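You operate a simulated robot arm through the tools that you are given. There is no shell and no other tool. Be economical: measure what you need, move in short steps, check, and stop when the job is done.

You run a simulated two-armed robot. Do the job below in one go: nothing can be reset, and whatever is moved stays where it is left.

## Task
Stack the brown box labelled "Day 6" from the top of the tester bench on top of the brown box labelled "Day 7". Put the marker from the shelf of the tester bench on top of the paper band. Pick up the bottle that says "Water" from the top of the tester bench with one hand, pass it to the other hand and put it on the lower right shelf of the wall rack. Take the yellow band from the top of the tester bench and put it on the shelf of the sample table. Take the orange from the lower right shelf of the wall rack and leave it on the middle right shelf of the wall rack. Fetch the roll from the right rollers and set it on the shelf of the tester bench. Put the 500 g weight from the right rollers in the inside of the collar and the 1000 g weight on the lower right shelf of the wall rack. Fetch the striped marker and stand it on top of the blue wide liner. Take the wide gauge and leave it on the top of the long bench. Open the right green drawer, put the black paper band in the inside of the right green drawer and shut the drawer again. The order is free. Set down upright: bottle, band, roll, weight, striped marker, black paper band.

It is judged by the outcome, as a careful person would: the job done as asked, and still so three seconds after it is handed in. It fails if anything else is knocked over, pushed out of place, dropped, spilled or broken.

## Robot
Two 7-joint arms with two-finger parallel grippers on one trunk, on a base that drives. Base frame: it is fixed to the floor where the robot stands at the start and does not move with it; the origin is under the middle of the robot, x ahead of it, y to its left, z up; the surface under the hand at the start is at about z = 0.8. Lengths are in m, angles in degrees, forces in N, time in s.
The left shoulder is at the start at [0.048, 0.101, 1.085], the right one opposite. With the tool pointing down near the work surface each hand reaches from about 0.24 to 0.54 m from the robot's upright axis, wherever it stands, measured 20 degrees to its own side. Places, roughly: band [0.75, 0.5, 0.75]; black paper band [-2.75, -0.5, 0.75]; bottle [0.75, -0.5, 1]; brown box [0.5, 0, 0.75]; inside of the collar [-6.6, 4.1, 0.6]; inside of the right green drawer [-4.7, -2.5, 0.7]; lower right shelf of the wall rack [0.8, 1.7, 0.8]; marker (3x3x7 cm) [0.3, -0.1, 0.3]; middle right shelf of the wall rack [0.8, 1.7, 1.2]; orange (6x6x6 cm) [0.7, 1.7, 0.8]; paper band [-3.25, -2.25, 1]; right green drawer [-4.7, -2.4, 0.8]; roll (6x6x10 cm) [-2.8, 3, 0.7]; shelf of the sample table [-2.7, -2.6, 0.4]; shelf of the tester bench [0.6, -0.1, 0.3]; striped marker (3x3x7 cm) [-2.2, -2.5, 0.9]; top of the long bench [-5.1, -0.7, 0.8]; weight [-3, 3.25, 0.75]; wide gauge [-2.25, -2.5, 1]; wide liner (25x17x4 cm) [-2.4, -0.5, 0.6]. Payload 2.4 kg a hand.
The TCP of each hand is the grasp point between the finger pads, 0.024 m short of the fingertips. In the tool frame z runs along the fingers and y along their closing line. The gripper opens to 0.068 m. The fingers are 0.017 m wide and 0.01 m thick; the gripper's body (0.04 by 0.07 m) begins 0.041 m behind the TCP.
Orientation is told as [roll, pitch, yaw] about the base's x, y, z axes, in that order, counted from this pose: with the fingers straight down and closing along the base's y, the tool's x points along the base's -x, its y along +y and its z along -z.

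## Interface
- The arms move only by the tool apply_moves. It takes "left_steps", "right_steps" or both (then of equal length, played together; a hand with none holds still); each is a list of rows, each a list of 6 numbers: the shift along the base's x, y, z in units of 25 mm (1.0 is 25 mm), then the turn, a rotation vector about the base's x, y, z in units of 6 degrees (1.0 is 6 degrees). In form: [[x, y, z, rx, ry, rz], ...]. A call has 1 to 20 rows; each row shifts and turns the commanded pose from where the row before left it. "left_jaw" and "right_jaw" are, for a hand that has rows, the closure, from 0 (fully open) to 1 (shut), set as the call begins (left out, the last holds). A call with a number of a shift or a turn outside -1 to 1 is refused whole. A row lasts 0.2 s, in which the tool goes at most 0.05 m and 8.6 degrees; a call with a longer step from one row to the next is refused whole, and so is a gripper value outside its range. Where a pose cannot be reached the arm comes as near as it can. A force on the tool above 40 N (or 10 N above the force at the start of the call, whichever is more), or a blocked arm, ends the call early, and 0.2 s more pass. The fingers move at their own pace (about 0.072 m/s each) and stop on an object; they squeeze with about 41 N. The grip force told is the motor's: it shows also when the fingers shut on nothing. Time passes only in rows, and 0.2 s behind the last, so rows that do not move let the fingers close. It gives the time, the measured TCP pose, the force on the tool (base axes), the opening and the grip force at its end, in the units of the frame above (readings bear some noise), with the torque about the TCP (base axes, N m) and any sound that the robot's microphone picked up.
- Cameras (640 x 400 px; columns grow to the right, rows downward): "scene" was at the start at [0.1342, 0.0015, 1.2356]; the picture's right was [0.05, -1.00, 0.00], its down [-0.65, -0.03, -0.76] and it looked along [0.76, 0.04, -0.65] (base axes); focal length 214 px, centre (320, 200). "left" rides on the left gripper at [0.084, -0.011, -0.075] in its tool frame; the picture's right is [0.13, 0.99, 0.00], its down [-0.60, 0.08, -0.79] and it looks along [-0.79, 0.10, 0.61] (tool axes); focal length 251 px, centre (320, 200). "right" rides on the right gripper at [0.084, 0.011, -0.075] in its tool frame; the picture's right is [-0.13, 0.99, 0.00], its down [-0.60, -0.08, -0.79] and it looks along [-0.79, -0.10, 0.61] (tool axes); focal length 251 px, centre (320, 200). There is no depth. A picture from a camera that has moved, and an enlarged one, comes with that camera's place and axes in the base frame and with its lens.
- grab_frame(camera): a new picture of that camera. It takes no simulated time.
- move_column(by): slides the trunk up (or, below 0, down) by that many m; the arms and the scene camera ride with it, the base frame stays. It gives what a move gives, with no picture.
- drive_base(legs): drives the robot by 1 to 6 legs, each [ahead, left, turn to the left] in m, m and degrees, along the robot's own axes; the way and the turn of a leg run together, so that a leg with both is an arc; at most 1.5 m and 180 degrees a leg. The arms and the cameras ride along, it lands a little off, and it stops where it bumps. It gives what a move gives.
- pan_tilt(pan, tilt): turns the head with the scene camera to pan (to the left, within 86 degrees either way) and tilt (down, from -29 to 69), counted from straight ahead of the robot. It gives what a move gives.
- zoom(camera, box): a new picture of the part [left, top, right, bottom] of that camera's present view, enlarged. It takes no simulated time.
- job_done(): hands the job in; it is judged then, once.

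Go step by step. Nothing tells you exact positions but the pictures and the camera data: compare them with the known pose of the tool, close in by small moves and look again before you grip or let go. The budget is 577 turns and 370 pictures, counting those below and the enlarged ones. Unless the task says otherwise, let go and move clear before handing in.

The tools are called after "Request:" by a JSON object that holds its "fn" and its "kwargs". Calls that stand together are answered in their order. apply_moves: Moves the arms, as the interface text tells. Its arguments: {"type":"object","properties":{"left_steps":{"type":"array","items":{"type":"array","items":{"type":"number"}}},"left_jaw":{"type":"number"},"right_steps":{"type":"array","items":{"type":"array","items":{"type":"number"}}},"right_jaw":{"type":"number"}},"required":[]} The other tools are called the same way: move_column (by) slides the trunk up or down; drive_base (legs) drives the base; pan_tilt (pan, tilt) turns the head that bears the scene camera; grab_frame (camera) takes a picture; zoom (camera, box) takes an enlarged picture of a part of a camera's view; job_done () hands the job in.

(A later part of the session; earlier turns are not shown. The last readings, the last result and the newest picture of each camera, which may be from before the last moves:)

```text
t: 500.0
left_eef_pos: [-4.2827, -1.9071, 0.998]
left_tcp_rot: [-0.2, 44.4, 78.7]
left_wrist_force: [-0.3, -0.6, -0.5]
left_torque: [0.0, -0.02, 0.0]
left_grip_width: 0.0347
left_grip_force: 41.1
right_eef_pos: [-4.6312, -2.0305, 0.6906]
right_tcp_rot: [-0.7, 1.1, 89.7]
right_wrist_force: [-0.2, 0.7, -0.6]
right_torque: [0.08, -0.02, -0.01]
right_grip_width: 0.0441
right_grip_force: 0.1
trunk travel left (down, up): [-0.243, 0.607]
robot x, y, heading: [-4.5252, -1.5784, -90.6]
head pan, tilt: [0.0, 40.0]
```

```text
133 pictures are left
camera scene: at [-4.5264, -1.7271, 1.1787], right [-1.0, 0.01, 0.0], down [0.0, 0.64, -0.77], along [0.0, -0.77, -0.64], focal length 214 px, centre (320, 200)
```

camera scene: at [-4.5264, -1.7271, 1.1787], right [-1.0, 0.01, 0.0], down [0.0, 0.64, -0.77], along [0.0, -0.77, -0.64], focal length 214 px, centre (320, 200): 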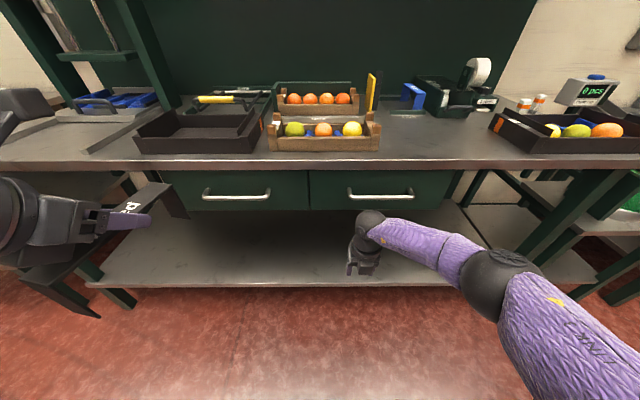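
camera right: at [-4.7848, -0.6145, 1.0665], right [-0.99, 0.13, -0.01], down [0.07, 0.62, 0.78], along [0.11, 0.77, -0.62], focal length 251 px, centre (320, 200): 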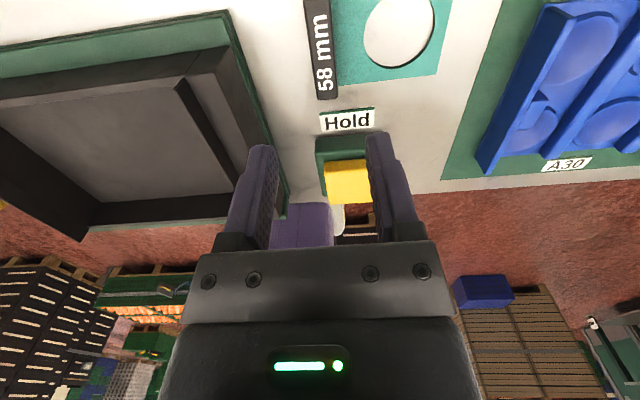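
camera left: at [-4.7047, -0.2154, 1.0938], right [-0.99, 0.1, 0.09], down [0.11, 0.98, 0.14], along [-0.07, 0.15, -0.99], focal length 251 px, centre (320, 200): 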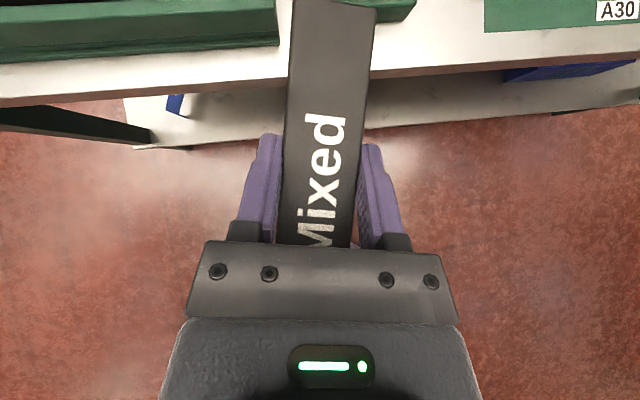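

The right drawer's handle is near (-4.69, -2.18, 0.82). I'll pitch the right hand to horizontal pointing at it.

Request:
{"fn": "apply_moves", "kwargs": {"right_jaw": 0, "right_steps": [[-0.2, 0, 0.4, -1, 0, 0], [-0.2, 0, 0.4, -1, 0, 0], [-0.2, 0, 0.4, -1, 0, 0], [-0.2, 0, 0.4, -1, 0, 0], [-0.2, 0, 0.4, -1, 0, 0], [-0.2, 0, 0.4, -1, 0, 0], [-0.2, 0, 0.4, -1, 0, 0], [-0.2, 0, 0.4, -1, 0, 0], [-0.2, 0, 0.4, -1, 0, 0], [-0.2, 0, 0.4, -1, 0, 0], [0, 0, 0.4, -1, 0, 0], [0, 0, 0.4, -1, 0, 0], [0, 0, 0.4, -1, 0, 0], [0, 0, 0.4, -1, 0, 0]]}}

Request:
{"fn": "apply_moves", "kwargs": {"right_steps": [[0, 0, 0, 0, 1, 0], [0, 0, 0, 0, 1, 0], [0, 0, 0, 0, 1, 0], [0, 0, 0, 0, 1, 0], [0, 0, 0, 0, 1, 0], [0, 0, 0, 0, 1, 0], [0, 0, 0, 0, 1, 0], [0, 0, 0, 0, 1, 0], [0, 0, 0, 0, 1, 0], [0, 0, 0, 0, 1, 0], [0, 0, 0, 0, 1, 0], [0, 0, 0, 0, 1, 0], [0, 0, 0, 0, 1, 0], [0, 0, 0, 0, 1, 0], [0, 0, 0, 0, 1, 0]]}}

Request:
{"fn": "grab_frame", "kwargs": {"camera": "scene"}}

Request:
{"fn": "grab_frame", "kwargs": {"camera": "right"}}

```text
t: 503.0
left_eef_pos: [-4.2826, -1.9078, 0.9989]
left_tcp_rot: [-0.2, 44.3, 78.8]
left_wrist_force: [0.4, -0.1, -0.6]
left_torque: [-0.06, -0.01, -0.02]
left_grip_width: 0.0346
left_grip_force: 40.8
right_eef_pos: [-4.6812, -2.0406, 0.786]
right_tcp_rot: [-1.6, 50.4, 90.2]
right_wrist_force: [-0.1, -0.4, 0.0]
right_torque: [0.01, 0.01, 0.01]
right_grip_width: 0.068
right_grip_force: 0.0
right hand out of reach, approached as far as the arm can: row 8, 9, 10, 11, 12, 13, 14
trunk travel left (down, up): [-0.243, 0.607]
robot x, y, heading: [-4.5281, -1.5788, -90.1]
head pan, tilt: [0.0, 40.0]
```

```text
t: 506.2
left_eef_pos: [-4.2834, -1.9066, 0.9983]
left_tcp_rot: [-0.2, 44.4, 78.8]
left_wrist_force: [-0.4, -0.7, -0.6]
left_torque: [-0.02, 0.0, 0.0]
left_grip_width: 0.0347
left_grip_force: 41.0
right_eef_pos: [-4.6812, -2.0395, 0.7855]
right_tcp_rot: [88.3, -0.3, 140.4]
right_wrist_force: [0.1, 0.0, 0.5]
right_torque: [0.0, -0.02, 0.02]
right_grip_width: 0.0681
right_grip_force: 0.1
trunk travel left (down, up): [-0.243, 0.607]
robot x, y, heading: [-4.5285, -1.5792, -90.2]
head pan, tilt: [0.0, 40.0]
```

```text
132 pictures are left
camera scene: at [-4.5263, -1.7271, 1.1787], right [-1.0, 0.01, 0.0], down [0.0, 0.64, -0.77], along [0.0, -0.77, -0.64], focal length 214 px, centre (320, 200)
```

scene: 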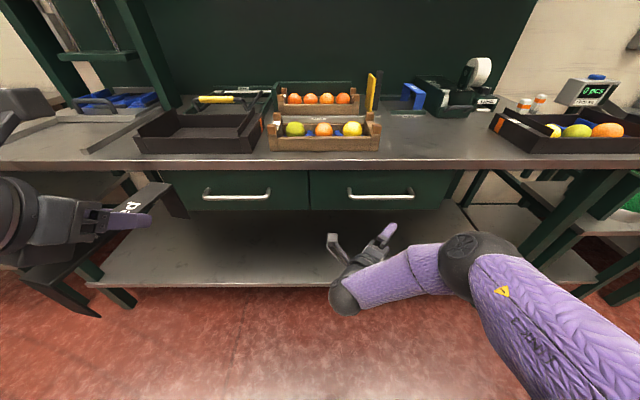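

```text
131 pictures are left
camera right: at [-4.5674, -2.0358, 0.7979], right [-0.12, 0.06, 0.99], down [0.04, 1.0, -0.05], along [-0.99, 0.03, -0.12], focal length 251 px, centre (320, 200)
```

right: 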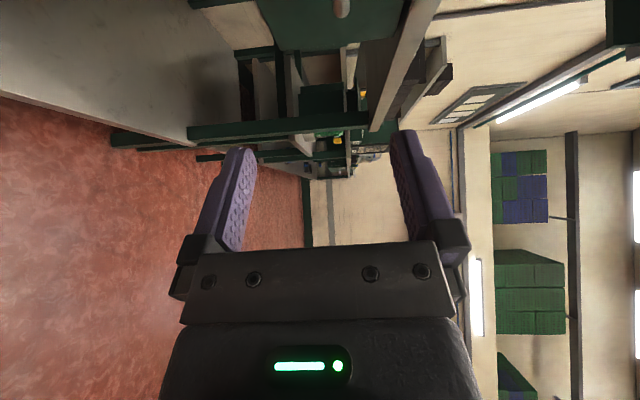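

The hand is now horizontal with vertical closing, pointing 40° to the right. Turn it toward the drawer and raise to handle height.

Request:
{"fn": "apply_moves", "kwargs": {"right_steps": [[0, 0, 0.3, 0, 0, 1], [0, 0, 0.3, 0, 0, 1], [0, 0, 0.3, 0, 0, 1], [0, 0, 0.3, 0, 0, 1], [0, 0, 0.2, 0, 0, 1]]}}

Request:
{"fn": "grab_frame", "kwargs": {"camera": "right"}}

Request:
{"fn": "grab_frame", "kwargs": {"camera": "scene"}}

```text
t: 507.4
left_eef_pos: [-4.2836, -1.907, 0.997]
left_tcp_rot: [-0.3, 44.4, 78.6]
left_wrist_force: [-0.1, -0.4, 0.6]
left_torque: [-0.03, 0.0, 0.02]
left_grip_width: 0.0346
left_grip_force: 41.1
right_eef_pos: [-4.5883, -2.0371, 0.8709]
right_tcp_rot: [88.0, -0.2, 170.2]
right_wrist_force: [0.1, -0.2, -0.3]
right_torque: [0.0, 0.02, 0.0]
right_grip_width: 0.0682
right_grip_force: 0.0
right hand out of reach, approached as far as the arm can: row 2, 3, 4, 5
trunk travel left (down, up): [-0.243, 0.607]
robot x, y, heading: [-4.5285, -1.579, -90.3]
head pan, tilt: [0.0, 40.0]
```

```text
130 pictures are left
camera right: at [-4.4916, -1.9779, 0.8841], right [-0.13, -0.01, 0.99], down [-0.46, 0.89, -0.05], along [-0.88, -0.46, -0.12], focal length 251 px, centre (320, 200)
```

right: 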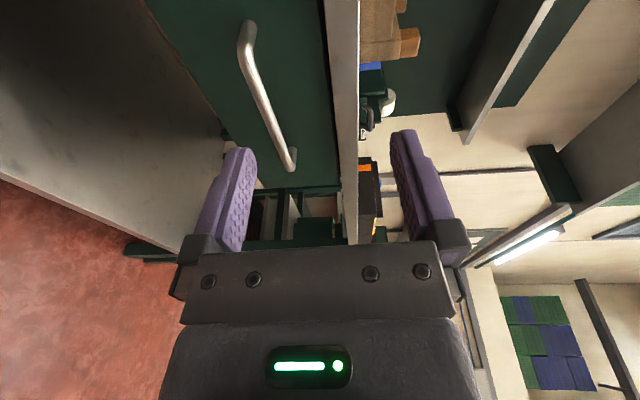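

```text
129 pictures are left
camera scene: at [-4.5263, -1.727, 1.1787], right [-1.0, 0.01, 0.0], down [0.0, 0.64, -0.77], along [0.0, -0.77, -0.64], focal length 214 px, centre (320, 200)
```

scene: 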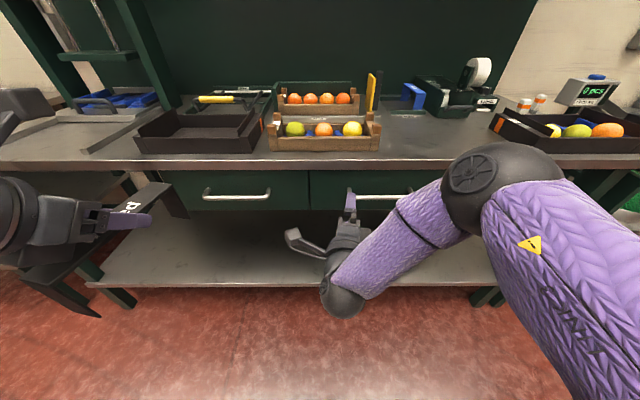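

Handle bar triangulated: y≈-2.195, z≈0.806, x -4.605…-4.776. I'll position with base and trunk.

Request:
{"fn": "drive_base", "kwargs": {"legs": [[0.09, -0.1, 0]]}}

Request:
{"fn": "move_column", "kwargs": {"by": -0.065}}

Request:
{"fn": "grab_frame", "kwargs": {"camera": "right"}}

Request:
{"fn": "grab_frame", "kwargs": {"camera": "scene"}}

```text
t: 508.7
left_eef_pos: [-4.384, -1.9951, 0.9985]
left_tcp_rot: [-0.2, 44.5, 78.8]
left_wrist_force: [0.0, 0.9, -0.1]
left_torque: [0.01, -0.01, 0.0]
left_grip_width: 0.0344
left_grip_force: 41.0
right_eef_pos: [-4.6889, -2.1243, 0.8723]
right_tcp_rot: [88.1, -0.1, 170.1]
right_wrist_force: [0.3, -0.4, 1.5]
right_torque: [0.02, 0.0, 0.01]
right_grip_width: 0.0681
right_grip_force: 0.0
trunk travel left (down, up): [-0.243, 0.607]
robot x, y, heading: [-4.6284, -1.6668, -90.3]
head pan, tilt: [0.0, 40.0]
```

```text
t: 509.7
left_eef_pos: [-4.3847, -1.9949, 0.9335]
left_tcp_rot: [-0.2, 44.6, 78.7]
left_wrist_force: [-0.6, -0.1, -0.4]
left_torque: [0.03, 0.03, -0.04]
left_grip_width: 0.0346
left_grip_force: 40.7
right_eef_pos: [-4.69, -2.1243, 0.8057]
right_tcp_rot: [88.0, -0.1, 170.1]
right_wrist_force: [-0.4, 0.3, 0.2]
right_torque: [-0.03, 0.0, -0.01]
right_grip_width: 0.0682
right_grip_force: 0.0
trunk travel left (down, up): [-0.178, 0.672]
robot x, y, heading: [-4.6242, -1.6688, -90.0]
head pan, tilt: [0.0, 40.0]
```

```text
128 pictures are left
camera right: at [-4.5931, -2.0658, 0.8193], right [-0.13, -0.01, 0.99], down [-0.46, 0.89, -0.05], along [-0.88, -0.46, -0.12], focal length 251 px, centre (320, 200)
```

right: 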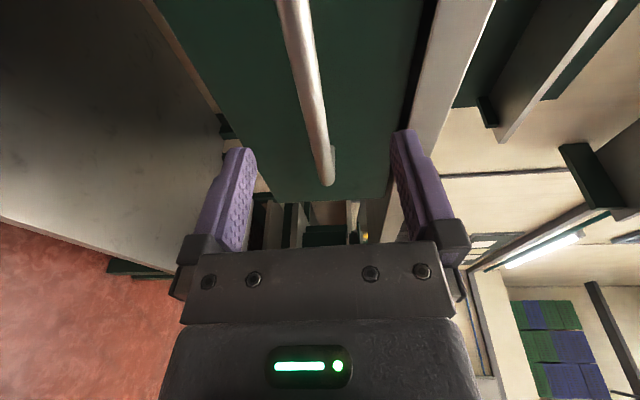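

```text
127 pictures are left
camera scene: at [-4.6276, -1.8316, 1.1124], right [-1.0, 0.01, 0.0], down [0.0, 0.64, -0.77], along [0.0, -0.77, -0.64], focal length 214 px, centre (320, 200)
```

scene: 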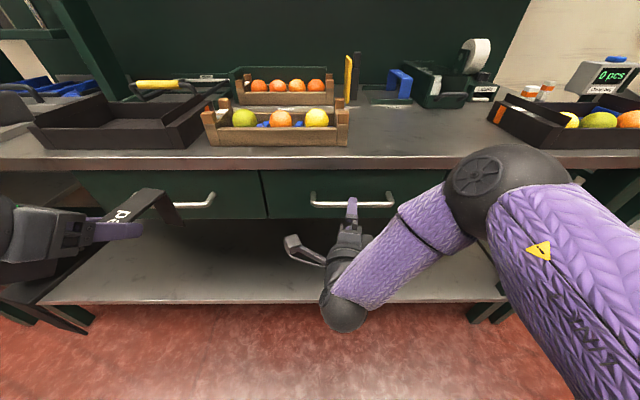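

Request:
{"fn": "apply_moves", "kwargs": {"left_steps": [[0.3, 0.6, 1, 0, 0, 0], [0.3, 0.6, 1, 0, 0, 0], [0.3, 0.6, 1, 0, 0, 0], [0.3, 0.6, 1, 0, 0, 0], [0, 0, 1, 0, 0, 0], [0, 0, 1, 0, 0, 0]]}}

Request:
{"fn": "drive_base", "kwargs": {"legs": [[0.06, 0, 0]]}}

Request:
{"fn": "grab_frame", "kwargs": {"camera": "right"}}

```text
t: 511.1
left_eef_pos: [-4.3549, -1.9339, 1.0824]
left_tcp_rot: [-0.2, 44.5, 78.7]
left_wrist_force: [-0.4, -1.5, -0.5]
left_torque: [0.01, 0.0, 0.01]
left_grip_width: 0.0348
left_grip_force: 40.3
right_eef_pos: [-4.6893, -2.1259, 0.8068]
right_tcp_rot: [88.1, -0.3, 170.1]
right_wrist_force: [-0.3, 0.3, 0.4]
right_torque: [-0.03, 0.0, 0.01]
right_grip_width: 0.0676
right_grip_force: 0.1
trunk travel left (down, up): [-0.178, 0.672]
robot x, y, heading: [-4.6265, -1.6637, -90.4]
head pan, tilt: [0.0, 40.0]
```

```text
t: 512.1
left_eef_pos: [-4.3553, -1.9919, 1.0832]
left_tcp_rot: [-0.2, 44.4, 78.8]
left_wrist_force: [-0.4, 0.1, -0.1]
left_torque: [-0.01, -0.01, -0.03]
left_grip_width: 0.0347
left_grip_force: 40.7
right_eef_pos: [-4.6902, -2.1837, 0.8055]
right_tcp_rot: [87.9, -0.2, 170.1]
right_wrist_force: [0.3, -0.2, -0.5]
right_torque: [-0.02, 0.01, -0.01]
right_grip_width: 0.0678
right_grip_force: 0.2
trunk travel left (down, up): [-0.178, 0.672]
robot x, y, heading: [-4.6266, -1.7259, -90.3]
head pan, tilt: [0.0, 40.0]
```

```text
126 pictures are left
camera right: at [-4.5931, -2.1242, 0.8189], right [-0.13, -0.01, 0.99], down [-0.46, 0.89, -0.05], along [-0.88, -0.46, -0.12], focal length 251 px, centre (320, 200)
```

right: 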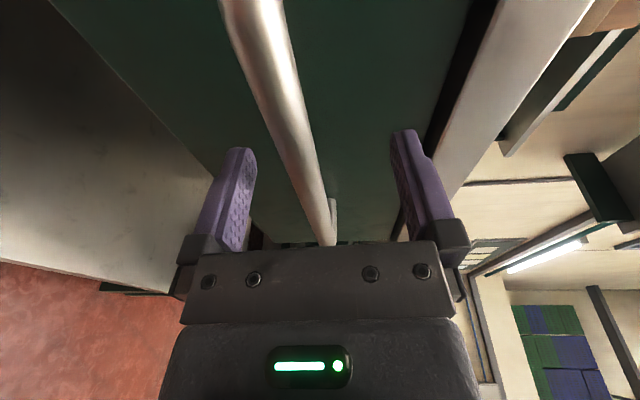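

Bar is between the fingers. Close on it.

Request:
{"fn": "apply_moves", "kwargs": {"right_jaw": 1, "right_steps": [[0, 0, 0, 0, 0, 0], [0, 0, 0, 0, 0, 0], [0, 0, 0, 0, 0, 0], [0, 0, 0, 0, 0, 0]]}}

Request:
{"fn": "grab_frame", "kwargs": {"camera": "right"}}

```text
t: 512.9
left_eef_pos: [-4.3545, -1.9927, 1.082]
left_tcp_rot: [-0.2, 44.4, 78.8]
left_wrist_force: [-0.8, -0.7, -0.5]
left_torque: [0.04, 0.03, 0.03]
left_grip_width: 0.0346
left_grip_force: 41.2
right_eef_pos: [-4.6893, -2.1821, 0.8002]
right_tcp_rot: [86.7, -0.5, 170.3]
right_wrist_force: [1.0, 1.8, -20.1]
right_torque: [0.17, -0.03, -0.54]
right_grip_width: 0.0134
right_grip_force: 33.9
trunk travel left (down, up): [-0.178, 0.672]
robot x, y, heading: [-4.6285, -1.7265, -90.1]
head pan, tilt: [0.0, 40.0]
stopped in row 4 (right hand): the force on the tool passed its limit at 44 N (the readings are from after the stop); the commanded pose is now the measured one
```

```text
125 pictures are left
camera right: at [-4.5932, -2.1228, 0.8141], right [-0.13, -0.04, 0.99], down [-0.46, 0.89, -0.03], along [-0.88, -0.46, -0.13], focal length 251 px, centre (320, 200)
```

right: 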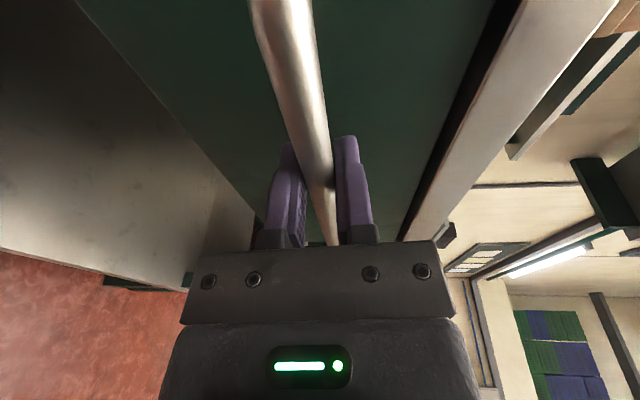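

Handle gripped. Pull the drawer open by backing the base.

Request:
{"fn": "drive_base", "kwargs": {"legs": [[-0.1, 0, 0]]}}

Request:
{"fn": "grab_frame", "kwargs": {"camera": "scene"}}

```text
t: 514.0
left_eef_pos: [-4.3558, -1.8951, 1.0823]
left_tcp_rot: [-0.2, 44.3, 78.7]
left_wrist_force: [0.1, 0.2, -0.6]
left_torque: [0.03, -0.04, -0.02]
left_grip_width: 0.0346
left_grip_force: 41.2
right_eef_pos: [-4.6901, -2.0832, 0.7993]
right_tcp_rot: [86.8, -0.5, 170.3]
right_wrist_force: [0.3, 2.5, -37.7]
right_torque: [0.07, -0.04, 0.41]
right_grip_width: 0.0137
right_grip_force: 34.0
trunk travel left (down, up): [-0.178, 0.672]
robot x, y, heading: [-4.6271, -1.6218, -90.6]
head pan, tilt: [0.0, 40.0]
```

```text
124 pictures are left
camera scene: at [-4.6277, -1.7933, 1.1118], right [-1.0, 0.01, 0.0], down [0.0, 0.64, -0.76], along [0.0, -0.76, -0.64], focal length 214 px, centre (320, 200)
```

scene: 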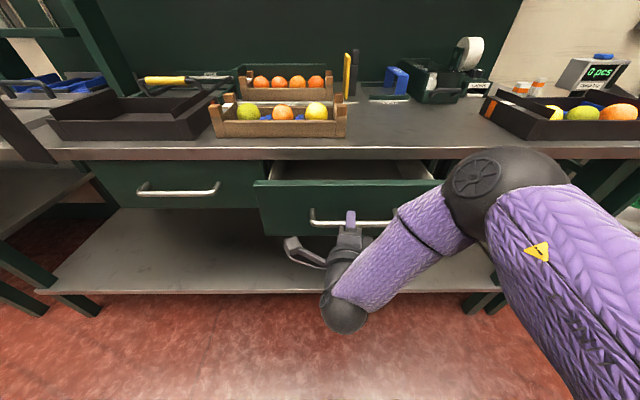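

Drawer is opening. Relieve the vertical load and pull further.

Request:
{"fn": "move_column", "kwargs": {"by": -0.004}}

Request:
{"fn": "drive_base", "kwargs": {"legs": [[-0.13, 0, 0]]}}

Request:
{"fn": "grab_frame", "kwargs": {"camera": "scene"}}

```text
t: 514.5
left_eef_pos: [-4.3532, -1.8928, 1.08]
left_tcp_rot: [-0.3, 44.6, 78.7]
left_wrist_force: [-0.3, -0.2, -1.0]
left_torque: [0.04, 0.02, 0.0]
left_grip_width: 0.0346
left_grip_force: 40.8
right_eef_pos: [-4.691, -2.0818, 0.8]
right_tcp_rot: [87.3, -0.4, 170.2]
right_wrist_force: [-3.5, -1.5, 17.3]
right_torque: [-0.09, 0.13, 0.6]
right_grip_width: 0.014
right_grip_force: 33.8
trunk travel left (down, up): [-0.174, 0.676]
robot x, y, heading: [-4.6248, -1.6243, -90.3]
head pan, tilt: [0.0, 40.0]
```

```text
t: 516.1
left_eef_pos: [-4.3544, -1.7617, 1.0788]
left_tcp_rot: [-0.3, 44.5, 78.6]
left_wrist_force: [-0.1, 0.7, -1.0]
left_torque: [-0.02, 0.0, -0.01]
left_grip_width: 0.0344
left_grip_force: 41.1
right_eef_pos: [-4.6898, -1.9531, 0.7999]
right_tcp_rot: [87.6, -0.3, 170.1]
right_wrist_force: [-1.4, 0.1, 4.6]
right_torque: [-0.13, 0.07, 0.38]
right_grip_width: 0.0137
right_grip_force: 33.9
trunk travel left (down, up): [-0.174, 0.676]
robot x, y, heading: [-4.6272, -1.4952, -90.5]
head pan, tilt: [0.0, 40.0]
stopped in leg 1: the force on the tool passed its limit at 43 N (the readings are from after the stop); the commanded pose is now the measured one
```

```text
123 pictures are left
camera scene: at [-4.6268, -1.6617, 1.1081], right [-1.0, 0.01, 0.0], down [0.0, 0.64, -0.77], along [0.0, -0.77, -0.64], focal length 214 px, centre (320, 200)
```

scene: 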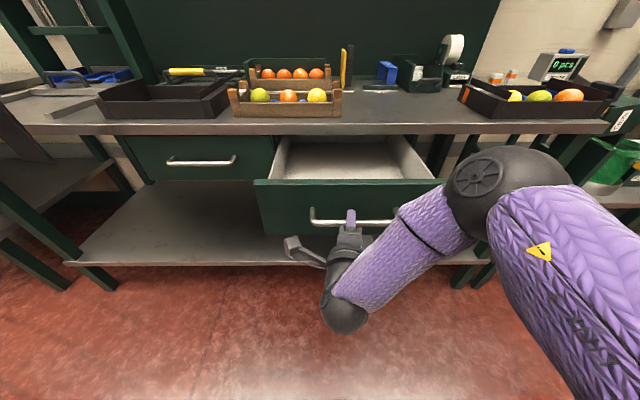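

The drawer is open ~0.23 m. I release the handle, back off, swing the right hand aside, and turn the left tool so the band will lie along x.

Request:
{"fn": "apply_moves", "kwargs": {"right_jaw": 0, "right_steps": [[0, 0, 0, 0, 0, 0], [0, 0, 0, 0, 0, 0], [0, 0, 0, 0, 0, 0]]}}

Request:
{"fn": "drive_base", "kwargs": {"legs": [[-0.08, 0, 0]]}}

Request:
{"fn": "apply_moves", "kwargs": {"right_steps": [[-1, 0, 0, 0, 0, -0.5], [-1, 0, 0, 0, 0, -0.5], [-1, 0, 0, 0, 0, -0.5], [-1, 0, 0, 0, 0, -0.5], [-1, 0, 0, 0, 0, -0.5], [-1, 0, 0, 0, 0, -0.5], [-1, 0, 0, 0, 0, 0], [-1, 0, 0, 0, 0, 0], [-1, 0, 0, 0, 0, 0], [-1, 0, 0, 0, 0, 0], [0, 0, 0, 0, 0, 0], [0, 0, 0, 0, 0, 0], [0, 0, 0, 0, 0, 0]], "left_steps": [[0, 0, 0.3, 0, 0, -1], [0, 0, 0.3, 0, 0, -1], [0, 0, 0, 0, 0, -1], [0, 0, 0, 0, 0, -1], [0, 0, 0, 0, 0, -1], [0, 0, 0, 0, 0, -1], [0, 0, 0, 0, 0, -1], [0, 0, 0, 0, 0, -1], [0, 0, 0, 0, 0, -1], [0, 0, 0, 0, 0, -1], [0, 0, 0, 0, 0, -1], [0, 0, 0, 0, 0, -1], [0, 0, 0, 0, 0, -1]]}}

Request:
{"fn": "grab_frame", "kwargs": {"camera": "scene"}}

```text
t: 516.9
left_eef_pos: [-4.3547, -1.7634, 1.0794]
left_tcp_rot: [-0.3, 44.4, 78.8]
left_wrist_force: [1.2, 0.1, -0.9]
left_torque: [0.01, -0.01, 0.02]
left_grip_width: 0.0344
left_grip_force: 41.2
right_eef_pos: [-4.6907, -1.9528, 0.7988]
right_tcp_rot: [87.5, -0.4, 170.1]
right_wrist_force: [-1.1, -0.5, 1.3]
right_torque: [-0.05, -0.03, 0.03]
right_grip_width: 0.068
right_grip_force: 0.1
trunk travel left (down, up): [-0.174, 0.676]
robot x, y, heading: [-4.624, -1.4911, -90.1]
head pan, tilt: [0.0, 40.0]
```

```text
t: 518.0
left_eef_pos: [-4.3546, -1.6828, 1.0791]
left_tcp_rot: [-0.3, 44.4, 78.6]
left_wrist_force: [-0.3, -0.1, 0.7]
left_torque: [-0.01, 0.0, 0.01]
left_grip_width: 0.0345
left_grip_force: 41.5
right_eef_pos: [-4.6899, -1.8713, 0.8006]
right_tcp_rot: [87.5, -0.4, 170.0]
right_wrist_force: [0.2, -0.3, 0.5]
right_torque: [0.05, 0.04, 0.03]
right_grip_width: 0.0682
right_grip_force: 0.0
trunk travel left (down, up): [-0.174, 0.676]
robot x, y, heading: [-4.6279, -1.4152, -90.4]
head pan, tilt: [0.0, 40.0]
```

```text
t: 520.8
left_eef_pos: [-4.3542, -1.6828, 1.0937]
left_tcp_rot: [-0.2, 44.5, 0.5]
left_wrist_force: [0.3, -0.2, -0.3]
left_torque: [0.03, 0.01, 0.0]
left_grip_width: 0.0345
left_grip_force: 41.3
right_eef_pos: [-4.823, -1.8856, 0.8479]
right_tcp_rot: [87.3, -0.4, 151.8]
right_wrist_force: [-0.3, 0.8, -0.4]
right_torque: [0.0, 0.02, -0.01]
right_grip_width: 0.0682
right_grip_force: 0.1
right hand out of reach, approached as far as the arm can: row 2, 3, 4, 5, 6, 7, 8, 9, 10
trunk travel left (down, up): [-0.174, 0.676]
robot x, y, heading: [-4.6238, -1.4104, -90.4]
head pan, tilt: [0.0, 40.0]
```

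```text
122 pictures are left
camera scene: at [-4.6264, -1.5815, 1.1083], right [-1.0, 0.01, 0.0], down [0.0, 0.64, -0.77], along [-0.01, -0.77, -0.64], focal length 214 px, centre (320, 200)
```

scene: 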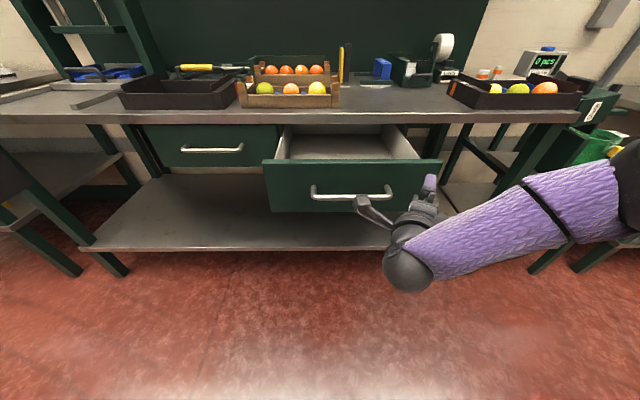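

Left tool is at yaw 0. I'll raise the right hand above and look into the drawer.

Request:
{"fn": "apply_moves", "kwargs": {"right_steps": [[-0.3, 0, 1, 0, 0, 0], [-0.3, 0, 1, 0, 0, 0], [-0.3, 0, 1, 0, 0, 0], [-0.3, 0, 1, 0, 0, 0], [-0.3, 0, 1, 0, 0, 0], [-0.3, 0, 1, 0, 0, 0], [0, 0, 1, 0, 0, 0], [0, 0, 1, 0, 0, 0], [0, 0, 1, 0, 0, 0], [0, 0, 1, 0, 0, 0], [0, 0, 1, 0, 0, 0], [0, 0, 1, 0, 0, 0]]}}

Request:
{"fn": "zoom", "kwargs": {"camera": "scene", "box": [240, 90, 460, 220]}}

```text
t: 523.4
left_eef_pos: [-4.3543, -1.6833, 1.0943]
left_tcp_rot: [-0.3, 44.3, 0.6]
left_wrist_force: [-0.2, 0.4, 0.3]
left_torque: [0.0, 0.0, 0.01]
left_grip_width: 0.0347
left_grip_force: 40.9
right_eef_pos: [-4.8694, -1.8842, 1.1494]
right_tcp_rot: [87.4, -0.5, 151.9]
right_wrist_force: [-0.1, 0.4, -0.3]
right_torque: [0.0, -0.01, -0.02]
right_grip_width: 0.0679
right_grip_force: 0.1
trunk travel left (down, up): [-0.174, 0.676]
robot x, y, heading: [-4.6282, -1.4136, -90.2]
head pan, tilt: [0.0, 40.0]
```

```text
2.91 times, centred on (350, 155) of scene
camera zoom: at [-4.6265, -1.5815, 1.1083], right [-1.0, 0.01, 0.0], down [0.0, 0.64, -0.77], along [-0.01, -0.77, -0.64], focal length 624 px, centre (233, 331)
```

zoom: 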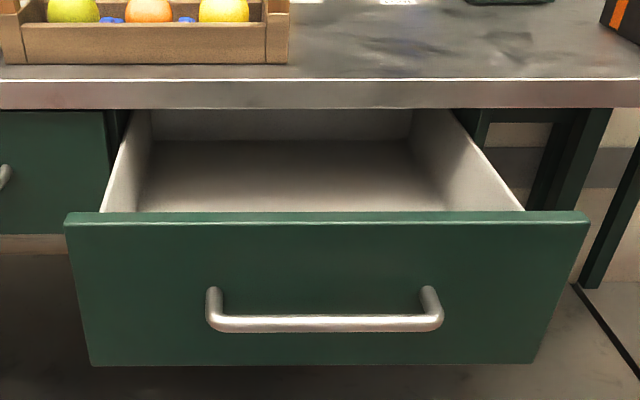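

The drawer is empty; interior x -4.54…-4.83, floor z≈0.745. I'll drive forward and bring the band above it.

Request:
{"fn": "drive_base", "kwargs": {"legs": [[0.2, 0, 0]]}}

Request:
{"fn": "apply_moves", "kwargs": {"left_steps": [[-1, -0.6, 0, 0, 0, 0], [-1, -0.6, 0, 0, 0, 0], [-1, -0.6, 0, 0, 0, 0], [-1, -0.6, 0, 0, 0, 0], [-1, -0.6, 0, 0, 0, 0], [-1, -0.6, 0, 0, 0, 0], [-1, -0.6, 0, 0, 0, 0], [-1, -0.7, 0, 0, 0, 0], [-1, -0.7, 0, 0, 0, 0], [-1, -0.7, 0, 0, 0, 0], [-1, -0.7, 0, 0, 0, 0], [-1, -0.7, 0, 0, 0, 0], [-1, -0.6, -0.3, 0, 0, 0]]}}

Request:
{"fn": "grab_frame", "kwargs": {"camera": "scene"}}

Request:
{"fn": "grab_frame", "kwargs": {"camera": "left"}}

```text
t: 525.0
left_eef_pos: [-4.3554, -1.8794, 1.0943]
left_tcp_rot: [-0.3, 44.4, 0.6]
left_wrist_force: [0.2, 0.7, 0.3]
left_torque: [-0.01, 0.0, 0.0]
left_grip_width: 0.0349
left_grip_force: 40.9
right_eef_pos: [-4.8709, -2.0831, 1.1493]
right_tcp_rot: [87.4, -0.4, 152.0]
right_wrist_force: [0.3, 0.0, -0.2]
right_torque: [-0.01, -0.02, -0.04]
right_grip_width: 0.0682
right_grip_force: 0.0
trunk travel left (down, up): [-0.174, 0.676]
robot x, y, heading: [-4.6283, -1.61, -90.7]
head pan, tilt: [0.0, 40.0]
```

```text
t: 527.8
left_eef_pos: [-4.5683, -2.0124, 1.0935]
left_tcp_rot: [-0.3, 44.4, 0.4]
left_wrist_force: [0.3, -0.2, 0.6]
left_torque: [0.04, -0.01, -0.01]
left_grip_width: 0.0346
left_grip_force: 40.9
left hand out of reach, approached as far as the arm can: row 9, 10, 11, 12, 13
right_eef_pos: [-4.8703, -2.0827, 1.1497]
right_tcp_rot: [87.4, -0.3, 151.9]
right_wrist_force: [-0.6, 0.0, -0.3]
right_torque: [0.0, 0.0, -0.03]
right_grip_width: 0.0677
right_grip_force: 0.0
trunk travel left (down, up): [-0.174, 0.676]
robot x, y, heading: [-4.626, -1.6117, -90.4]
head pan, tilt: [0.0, 40.0]
```

```text
120 pictures are left
camera scene: at [-4.628, -1.7784, 1.1083], right [-1.0, 0.01, 0.0], down [0.0, 0.64, -0.77], along [-0.01, -0.77, -0.64], focal length 214 px, centre (320, 200)
```

scene: 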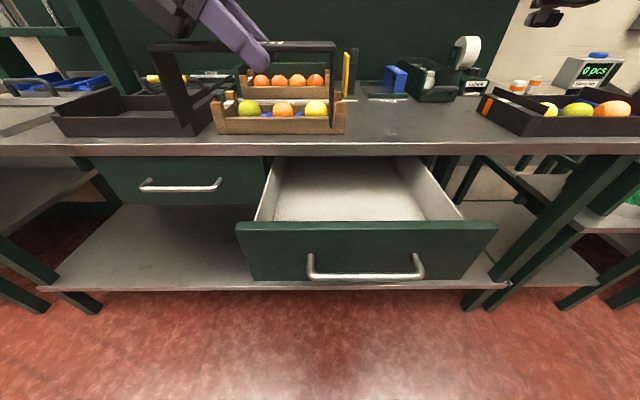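

```text
119 pictures are left
camera left: at [-4.5753, -2.0239, 1.2057], right [-0.11, 0.99, 0.09], down [0.99, 0.09, 0.14], along [0.13, 0.1, -0.99], focal length 251 px, centre (320, 200)
```

left: 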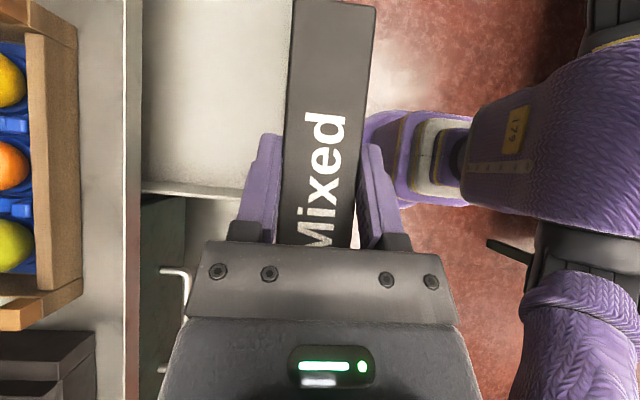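

Request:
{"fn": "drive_base", "kwargs": {"legs": [[0.075, -0.117, 0]]}}

Request:
{"fn": "apply_moves", "kwargs": {"left_steps": [[0, 0, -0.8, 0, 0, 0], [0, 0, -0.8, 0, 0, 0], [0, 0, -0.8, 0, 0, 0], [0, 0, -0.8, 0, 0, 0], [0, 0, -0.8, 0, 0, 0]]}}

Request:
{"fn": "grab_frame", "kwargs": {"camera": "left"}}

Request:
{"fn": "grab_frame", "kwargs": {"camera": "scene"}}

```text
t: 529.1
left_eef_pos: [-4.6835, -2.0886, 1.0952]
left_tcp_rot: [-0.3, 44.4, 0.5]
left_wrist_force: [0.0, 0.4, -0.8]
left_torque: [0.01, -0.02, 0.05]
left_grip_width: 0.0347
left_grip_force: 41.1
right_eef_pos: [-4.9867, -2.1579, 1.1498]
right_tcp_rot: [87.4, -0.3, 152.0]
right_wrist_force: [-0.2, 0.1, 1.0]
right_torque: [0.03, -0.04, -0.01]
right_grip_width: 0.0678
right_grip_force: 0.0
trunk travel left (down, up): [-0.174, 0.676]
robot x, y, heading: [-4.7441, -1.6877, -90.7]
head pan, tilt: [0.0, 40.0]
```

```text
t: 530.3
left_eef_pos: [-4.6844, -2.0885, 0.9941]
left_tcp_rot: [-0.4, 44.4, 0.6]
left_wrist_force: [-0.1, 0.7, -0.1]
left_torque: [-0.05, 0.01, 0.0]
left_grip_width: 0.0346
left_grip_force: 40.7
right_eef_pos: [-4.9873, -2.158, 1.1498]
right_tcp_rot: [87.4, -0.5, 151.9]
right_wrist_force: [0.4, 0.3, -0.3]
right_torque: [0.02, -0.01, 0.01]
right_grip_width: 0.068
right_grip_force: 0.0
trunk travel left (down, up): [-0.174, 0.676]
robot x, y, heading: [-4.7461, -1.6907, -90.2]
head pan, tilt: [0.0, 40.0]
```

```text
118 pictures are left
camera left: at [-4.6913, -2.1007, 1.106], right [-0.1, 0.99, 0.09], down [0.99, 0.09, 0.14], along [0.13, 0.1, -0.99], focal length 251 px, centre (320, 200)
```

left: 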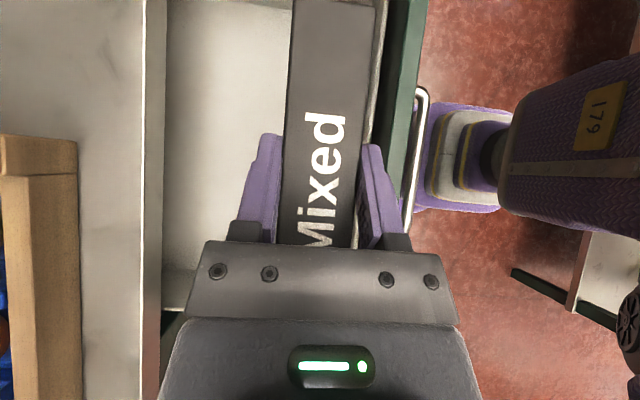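

```text
117 pictures are left
camera scene: at [-4.744, -1.8545, 1.1083], right [-1.0, 0.01, 0.0], down [0.01, 0.64, -0.77], along [-0.01, -0.77, -0.64], focal length 214 px, centre (320, 200)
```

scene: 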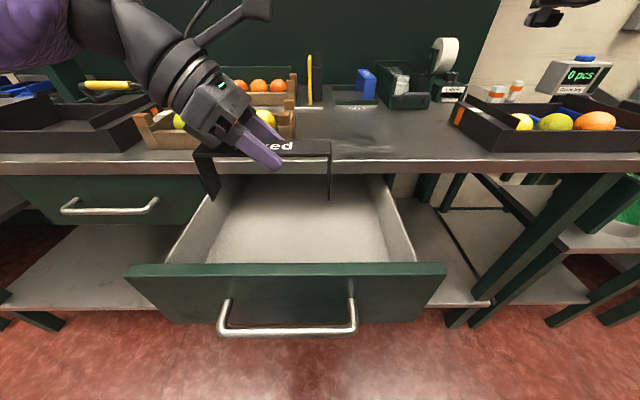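

Request:
{"fn": "apply_moves", "kwargs": {"left_steps": [[0, -0.5, -0.5, 0, 0, 0], [0, -0.45, -0.8, 0, 0, 0], [0, 0, -1, 0, 0, 0], [0, 0, -1, 0, 0, 0], [0, 0, -1, 0, 0, 0], [0, 0, -1, 0, 0, 0]]}}

Request:
{"fn": "grab_frame", "kwargs": {"camera": "left"}}

Request:
{"fn": "grab_frame", "kwargs": {"camera": "scene"}}

```text
t: 531.7
left_eef_pos: [-4.683, -2.1134, 0.8618]
left_tcp_rot: [-0.4, 44.4, 0.6]
left_wrist_force: [0.6, -0.2, 0.2]
left_torque: [-0.02, 0.03, 0.02]
left_grip_width: 0.0345
left_grip_force: 41.0
right_eef_pos: [-4.9866, -2.1593, 1.1492]
right_tcp_rot: [87.4, -0.3, 152.1]
right_wrist_force: [-0.3, -0.1, -0.2]
right_torque: [0.02, 0.0, 0.05]
right_grip_width: 0.0679
right_grip_force: 0.0
trunk travel left (down, up): [-0.174, 0.676]
robot x, y, heading: [-4.7407, -1.686, -90.2]
head pan, tilt: [0.0, 40.0]
```

```text
116 pictures are left
camera left: at [-4.6909, -2.1242, 0.9731], right [-0.11, 0.99, 0.09], down [0.99, 0.09, 0.14], along [0.13, 0.1, -0.99], focal length 251 px, centre (320, 200)
```

left: 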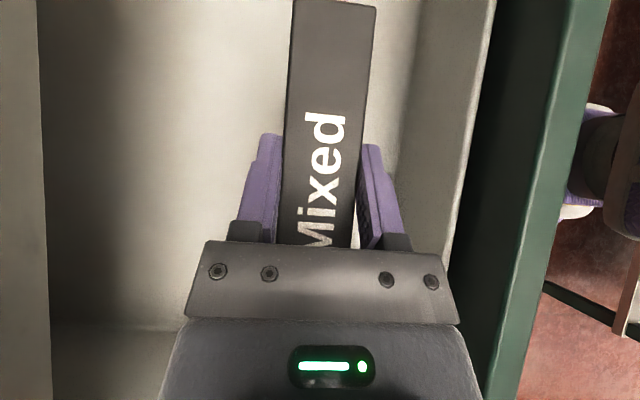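

```text
115 pictures are left
camera scene: at [-4.744, -1.8545, 1.1083], right [-1.0, 0.01, 0.0], down [0.01, 0.64, -0.77], along [-0.01, -0.77, -0.64], focal length 214 px, centre (320, 200)
```

scene: 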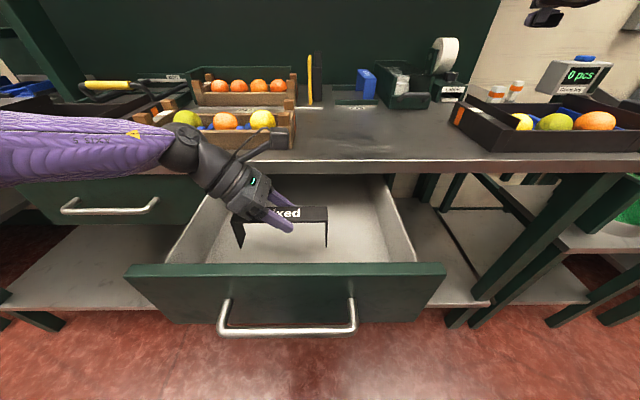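

Request:
{"fn": "apply_moves", "kwargs": {"left_steps": [[0, 0, -0.6, 0, 0, 0], [0, 0, -0.6, 0, 0, 0], [0, 0, -0.3, 0, 0, 0]]}}

Request:
{"fn": "apply_moves", "kwargs": {"left_steps": [[0, 0, -0.2, 0, 0, 0], [0, 0, -0.2, 0, 0, 0]]}}

Request:
{"fn": "grab_frame", "kwargs": {"camera": "scene"}}

```text
t: 532.5
left_eef_pos: [-4.6846, -2.1123, 0.8231]
left_tcp_rot: [-0.4, 44.4, 0.4]
left_wrist_force: [0.1, -0.3, -0.6]
left_torque: [0.01, 0.02, -0.01]
left_grip_width: 0.0345
left_grip_force: 40.9
right_eef_pos: [-4.9865, -2.1583, 1.1496]
right_tcp_rot: [87.5, -0.4, 152.1]
right_wrist_force: [-0.6, -0.6, -0.6]
right_torque: [-0.02, 0.01, -0.01]
right_grip_width: 0.0681
right_grip_force: 0.1
trunk travel left (down, up): [-0.174, 0.676]
robot x, y, heading: [-4.7439, -1.6885, -90.4]
head pan, tilt: [0.0, 40.0]
```

```text
t: 533.1
left_eef_pos: [-4.6833, -2.1126, 0.8133]
left_tcp_rot: [-0.4, 44.4, 0.4]
left_wrist_force: [-0.4, -0.2, -0.5]
left_torque: [0.01, 0.03, 0.0]
left_grip_width: 0.0346
left_grip_force: 41.0
right_eef_pos: [-4.9864, -2.1585, 1.1494]
right_tcp_rot: [87.4, -0.3, 151.9]
right_wrist_force: [0.0, 0.3, -0.5]
right_torque: [-0.02, -0.03, -0.01]
right_grip_width: 0.0681
right_grip_force: 0.0
trunk travel left (down, up): [-0.174, 0.676]
robot x, y, heading: [-4.7391, -1.688, -90.3]
head pan, tilt: [0.0, 40.0]
```

```text
114 pictures are left
camera scene: at [-4.744, -1.8545, 1.1083], right [-1.0, 0.01, 0.0], down [0.01, 0.64, -0.77], along [-0.01, -0.77, -0.64], focal length 214 px, centre (320, 200)
```

scene: 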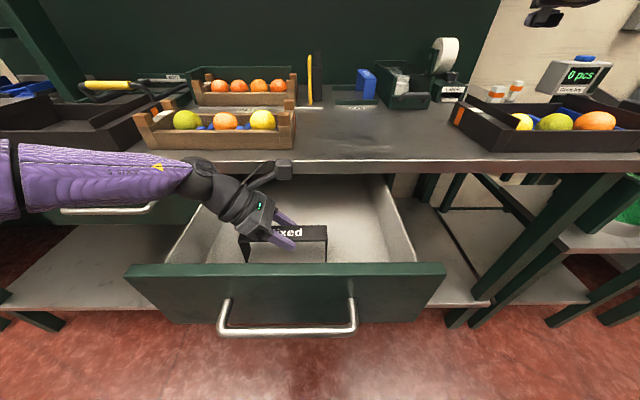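

Request:
{"fn": "apply_moves", "kwargs": {"left_steps": [[0, 0, -0.2, 0, 0, 0], [0, 0, -0.15, 0, 0, 0]]}}

Request:
{"fn": "apply_moves", "kwargs": {"left_steps": [[0, 0, -0.12, 0, 0, 0], [0, 0, -0.12, 0, 0, 0]]}}

```text
t: 533.7
left_eef_pos: [-4.6846, -2.1125, 0.8074]
left_tcp_rot: [-0.8, 44.6, 0.3]
left_wrist_force: [4.2, -1.5, 27.2]
left_torque: [0.17, 0.52, -0.05]
left_grip_width: 0.0349
left_grip_force: 40.8
right_eef_pos: [-4.9864, -2.1573, 1.1514]
right_tcp_rot: [87.4, -0.3, 152.0]
right_wrist_force: [0.1, -1.0, 0.5]
right_torque: [0.0, -0.02, 0.03]
right_grip_width: 0.0681
right_grip_force: 0.1
trunk travel left (down, up): [-0.174, 0.676]
robot x, y, heading: [-4.7428, -1.6845, -90.5]
head pan, tilt: [0.0, 40.0]
```

```text
t: 534.2
left_eef_pos: [-4.6837, -2.1136, 0.807]
left_tcp_rot: [-1.2, 44.7, 0.0]
left_wrist_force: [2.6, -1.0, 20.8]
left_torque: [0.05, -0.81, -0.17]
left_grip_width: 0.0344
left_grip_force: 40.8
right_eef_pos: [-4.9874, -2.1574, 1.1494]
right_tcp_rot: [87.5, -0.4, 152.0]
right_wrist_force: [0.8, -0.6, 0.6]
right_torque: [-0.01, -0.02, -0.02]
right_grip_width: 0.0678
right_grip_force: 0.0
trunk travel left (down, up): [-0.174, 0.676]
robot x, y, heading: [-4.7431, -1.6847, -90.2]
head pan, tilt: [0.0, 40.0]
stopped in row 2 (left hand): the force on the tool passed its limit at 44 N (the readings are from after the stop); the commanded pose is now the measured one
```

Band is on the drawer floor. Ease off, release and lift out.

Request:
{"fn": "apply_moves", "kwargs": {"left_steps": [[0, 0, 0.06, 0, 0, 0]]}}

Request:
{"fn": "apply_moves", "kwargs": {"left_jaw": 0.2, "left_steps": [[0, 0, 0, 0, 0, 0], [0, 0, 0, 0, 0, 0], [0, 0, 0, 0, 0, 0]]}}

Request:
{"fn": "grab_frame", "kwargs": {"camera": "left"}}

```text
t: 534.6
left_eef_pos: [-4.6832, -2.113, 0.8063]
left_tcp_rot: [-0.8, 44.6, 0.2]
left_wrist_force: [-0.5, -1.7, 14.2]
left_torque: [-0.12, 0.15, 0.08]
left_grip_width: 0.0347
left_grip_force: 41.3
right_eef_pos: [-4.9861, -2.1574, 1.1488]
right_tcp_rot: [87.5, -0.3, 152.0]
right_wrist_force: [0.5, 0.4, 0.2]
right_torque: [0.03, 0.0, 0.02]
right_grip_width: 0.0679
right_grip_force: 0.1
trunk travel left (down, up): [-0.174, 0.676]
robot x, y, heading: [-4.7437, -1.6867, -90.4]
head pan, tilt: [0.0, 40.0]
```

```text
t: 535.4
left_eef_pos: [-4.6843, -2.1113, 0.8064]
left_tcp_rot: [-0.8, 44.5, 0.2]
left_wrist_force: [0.5, -0.2, 8.4]
left_torque: [0.04, -0.46, 0.03]
left_grip_width: 0.0545
left_grip_force: 0.0
right_eef_pos: [-4.9877, -2.1583, 1.1493]
right_tcp_rot: [87.5, -0.5, 151.9]
right_wrist_force: [0.8, 0.3, 0.2]
right_torque: [0.01, -0.01, -0.03]
right_grip_width: 0.0681
right_grip_force: 0.1
trunk travel left (down, up): [-0.174, 0.676]
robot x, y, heading: [-4.7462, -1.691, -90.3]
head pan, tilt: [0.0, 40.0]
```

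```text
113 pictures are left
camera left: at [-4.6913, -2.1233, 0.9179], right [-0.11, 0.99, 0.08], down [0.99, 0.09, 0.14], along [0.13, 0.09, -0.99], focal length 251 px, centre (320, 200)
```

left: 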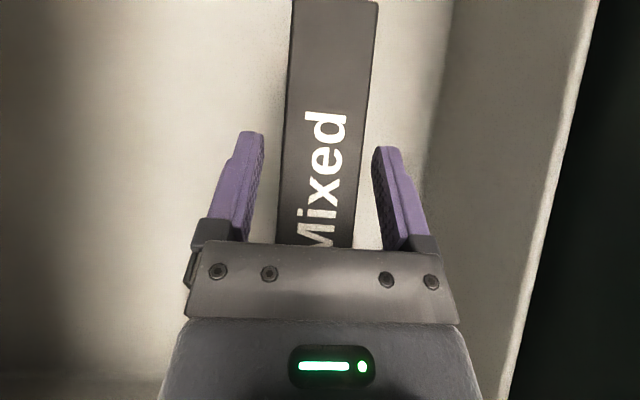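

Request:
{"fn": "apply_moves", "kwargs": {"left_steps": [[0, 0, 0.5, 0, 0, 0], [0, 0, 0.8, 0, 0, 0], [0, 0, 1, 0, 0, 0], [0, 0, 1, 0, 0, 0], [0, 0, 1, 0, 0, 0], [0, 0, 1, 0, 0, 0], [0.5, 0.5, 1, 0, 0, 0], [0.5, 1, 1, 0, 0, 0], [0.5, 1, 1, 0, 0, 0], [0.5, 1, 0, 0, 0, 0], [0.5, 1, 0, 0, 0, 0]]}}

Request:
{"fn": "grab_frame", "kwargs": {"camera": "scene"}}

```text
t: 537.8
left_eef_pos: [-4.6219, -1.9999, 1.0134]
left_tcp_rot: [-0.7, 44.5, 0.4]
left_wrist_force: [-0.1, -0.9, -0.4]
left_torque: [-0.04, -0.02, 0.03]
left_grip_width: 0.0545
left_grip_force: 0.0
right_eef_pos: [-4.9862, -2.1588, 1.1492]
right_tcp_rot: [87.4, -0.4, 152.1]
right_wrist_force: [-0.2, -1.5, 0.5]
right_torque: [0.03, -0.01, 0.01]
right_grip_width: 0.068
right_grip_force: 0.0
trunk travel left (down, up): [-0.174, 0.676]
robot x, y, heading: [-4.7447, -1.6866, -90.5]
head pan, tilt: [0.0, 40.0]
```

```text
112 pictures are left
camera scene: at [-4.7439, -1.8545, 1.1083], right [-1.0, 0.01, 0.0], down [0.0, 0.64, -0.77], along [-0.01, -0.77, -0.64], focal length 214 px, centre (320, 200)
```

scene: 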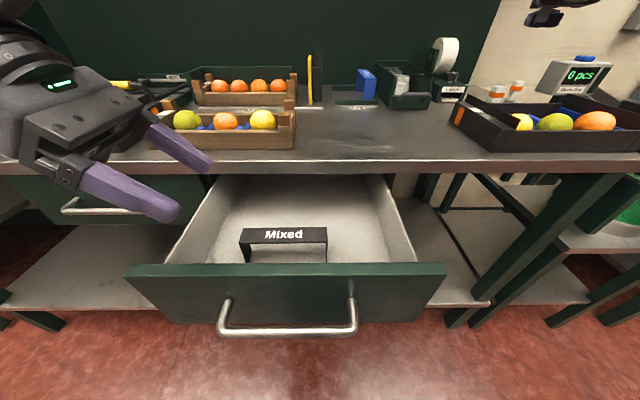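

Band stands inside. Now shut the drawer: back up, bring the right hand back to the front panel, and push with closed fingers.

Request:
{"fn": "drive_base", "kwargs": {"legs": [[-0.33, 0.11, 0]]}}

Request:
{"fn": "apply_moves", "kwargs": {"right_jaw": 1, "right_steps": [[0, 0, -1, 0, 0, 0], [0, 0, -1, 0, 0, 0], [0, 0, -1, 0, 0, 0], [0, 0, -1, 0, 0, 0], [0.3, 0, -1, 0, 0, 0], [0.3, 0, -1, 0, 0, 0], [0.3, 0, -1, 0, 0, 0], [0.5, 0, -1, 0, 0, 0], [0.7, 0, -1, 0, 0, 0.5], [0.8, 0, -1, 0, 0, 0.5], [0.8, 0, -1, 0, 0, 0.5], [0.8, 0, -1, 0, 0, 0.5], [0.8, 0, 0, 0, 0, 0.5], [0.8, 0, 0, 0, 0, 0.5]]}}

Request:
{"fn": "grab_frame", "kwargs": {"camera": "scene"}}

```text
t: 540.0
left_eef_pos: [-4.5056, -1.6729, 1.013]
left_tcp_rot: [-0.8, 44.6, 0.2]
left_wrist_force: [0.6, 0.2, 0.4]
left_torque: [-0.02, 0.01, 0.0]
left_grip_width: 0.0543
left_grip_force: 0.0
right_eef_pos: [-4.8709, -1.8318, 1.1484]
right_tcp_rot: [87.4, -0.3, 152.2]
right_wrist_force: [0.1, 0.7, -0.2]
right_torque: [0.01, 0.01, -0.03]
right_grip_width: 0.0682
right_grip_force: 0.0
trunk travel left (down, up): [-0.174, 0.676]
robot x, y, heading: [-4.6305, -1.358, -90.4]
head pan, tilt: [0.0, 40.0]
```

```text
t: 543.0
left_eef_pos: [-4.5058, -1.6733, 1.0144]
left_tcp_rot: [-0.8, 44.5, 0.3]
left_wrist_force: [-0.7, 0.6, 1.3]
left_torque: [0.02, 0.0, 0.01]
left_grip_width: 0.0546
left_grip_force: 0.2
right_eef_pos: [-4.7193, -1.8301, 0.8483]
right_tcp_rot: [87.4, -0.3, 170.1]
right_wrist_force: [-0.2, -0.9, -0.4]
right_torque: [0.01, 0.0, -0.04]
right_grip_width: 0.0
right_grip_force: 24.0
trunk travel left (down, up): [-0.174, 0.676]
robot x, y, heading: [-4.6297, -1.3602, -90.4]
head pan, tilt: [0.0, 40.0]
```

```text
111 pictures are left
camera scene: at [-4.629, -1.5273, 1.1083], right [-1.0, 0.01, 0.0], down [0.0, 0.64, -0.77], along [0.0, -0.77, -0.64], focal length 214 px, centre (320, 200)
```

scene: 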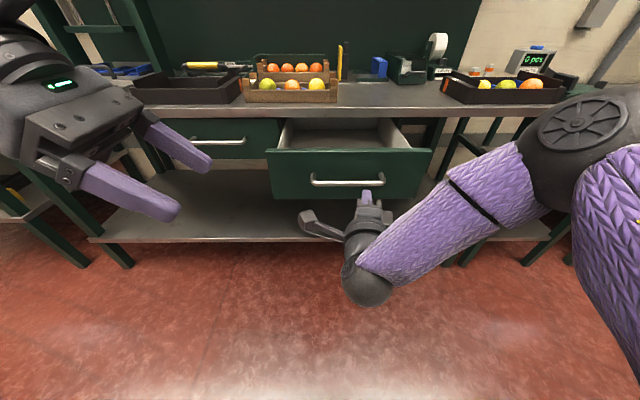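

Request:
{"fn": "drive_base", "kwargs": {"legs": [[0.15, 0.022, 0.3]]}}

Request:
{"fn": "drive_base", "kwargs": {"legs": [[0.17, 0, 0]]}}

Request:
{"fn": "grab_frame", "kwargs": {"camera": "scene"}}

```text
t: 544.4
left_eef_pos: [-4.4844, -1.8212, 1.0137]
left_tcp_rot: [-0.7, 44.6, 0.6]
left_wrist_force: [0.7, 0.7, -0.6]
left_torque: [0.01, -0.03, 0.0]
left_grip_width: 0.0544
left_grip_force: 0.0
right_eef_pos: [-4.6955, -1.9787, 0.8489]
right_tcp_rot: [87.5, -0.5, 170.3]
right_wrist_force: [-0.3, 0.2, -0.5]
right_torque: [0.01, -0.01, 0.02]
right_grip_width: 0.0
right_grip_force: 23.3
trunk travel left (down, up): [-0.174, 0.676]
robot x, y, heading: [-4.604, -1.5061, -90.0]
head pan, tilt: [0.0, 40.0]
```

```text
t: 545.9
left_eef_pos: [-4.4835, -1.9904, 1.0135]
left_tcp_rot: [-0.8, 44.6, 0.8]
left_wrist_force: [0.4, -0.8, -0.3]
left_torque: [0.0, -0.01, -0.01]
left_grip_width: 0.0544
left_grip_force: 0.0
right_eef_pos: [-4.6934, -2.1497, 0.8492]
right_tcp_rot: [87.3, -0.3, 170.5]
right_wrist_force: [0.5, 0.4, 1.1]
right_torque: [-0.01, 0.03, 0.02]
right_grip_width: 0.0
right_grip_force: 23.8
trunk travel left (down, up): [-0.174, 0.676]
robot x, y, heading: [-4.6088, -1.68, -89.8]
head pan, tilt: [0.0, 40.0]
```

```text
110 pictures are left
camera scene: at [-4.6065, -1.8456, 1.1083], right [-1.0, 0.0, 0.0], down [0.0, 0.64, -0.77], along [0.0, -0.77, -0.64], focal length 214 px, centre (320, 200)
```

scene: 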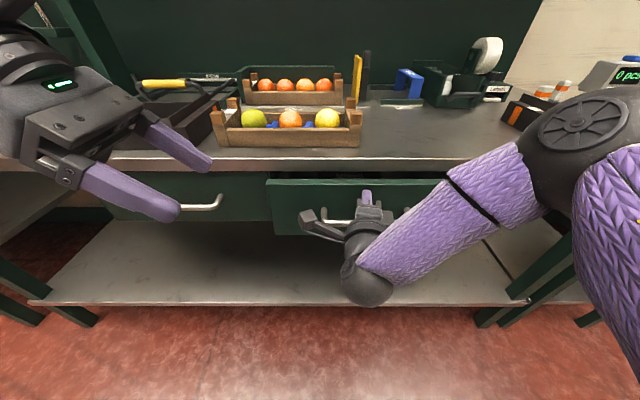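

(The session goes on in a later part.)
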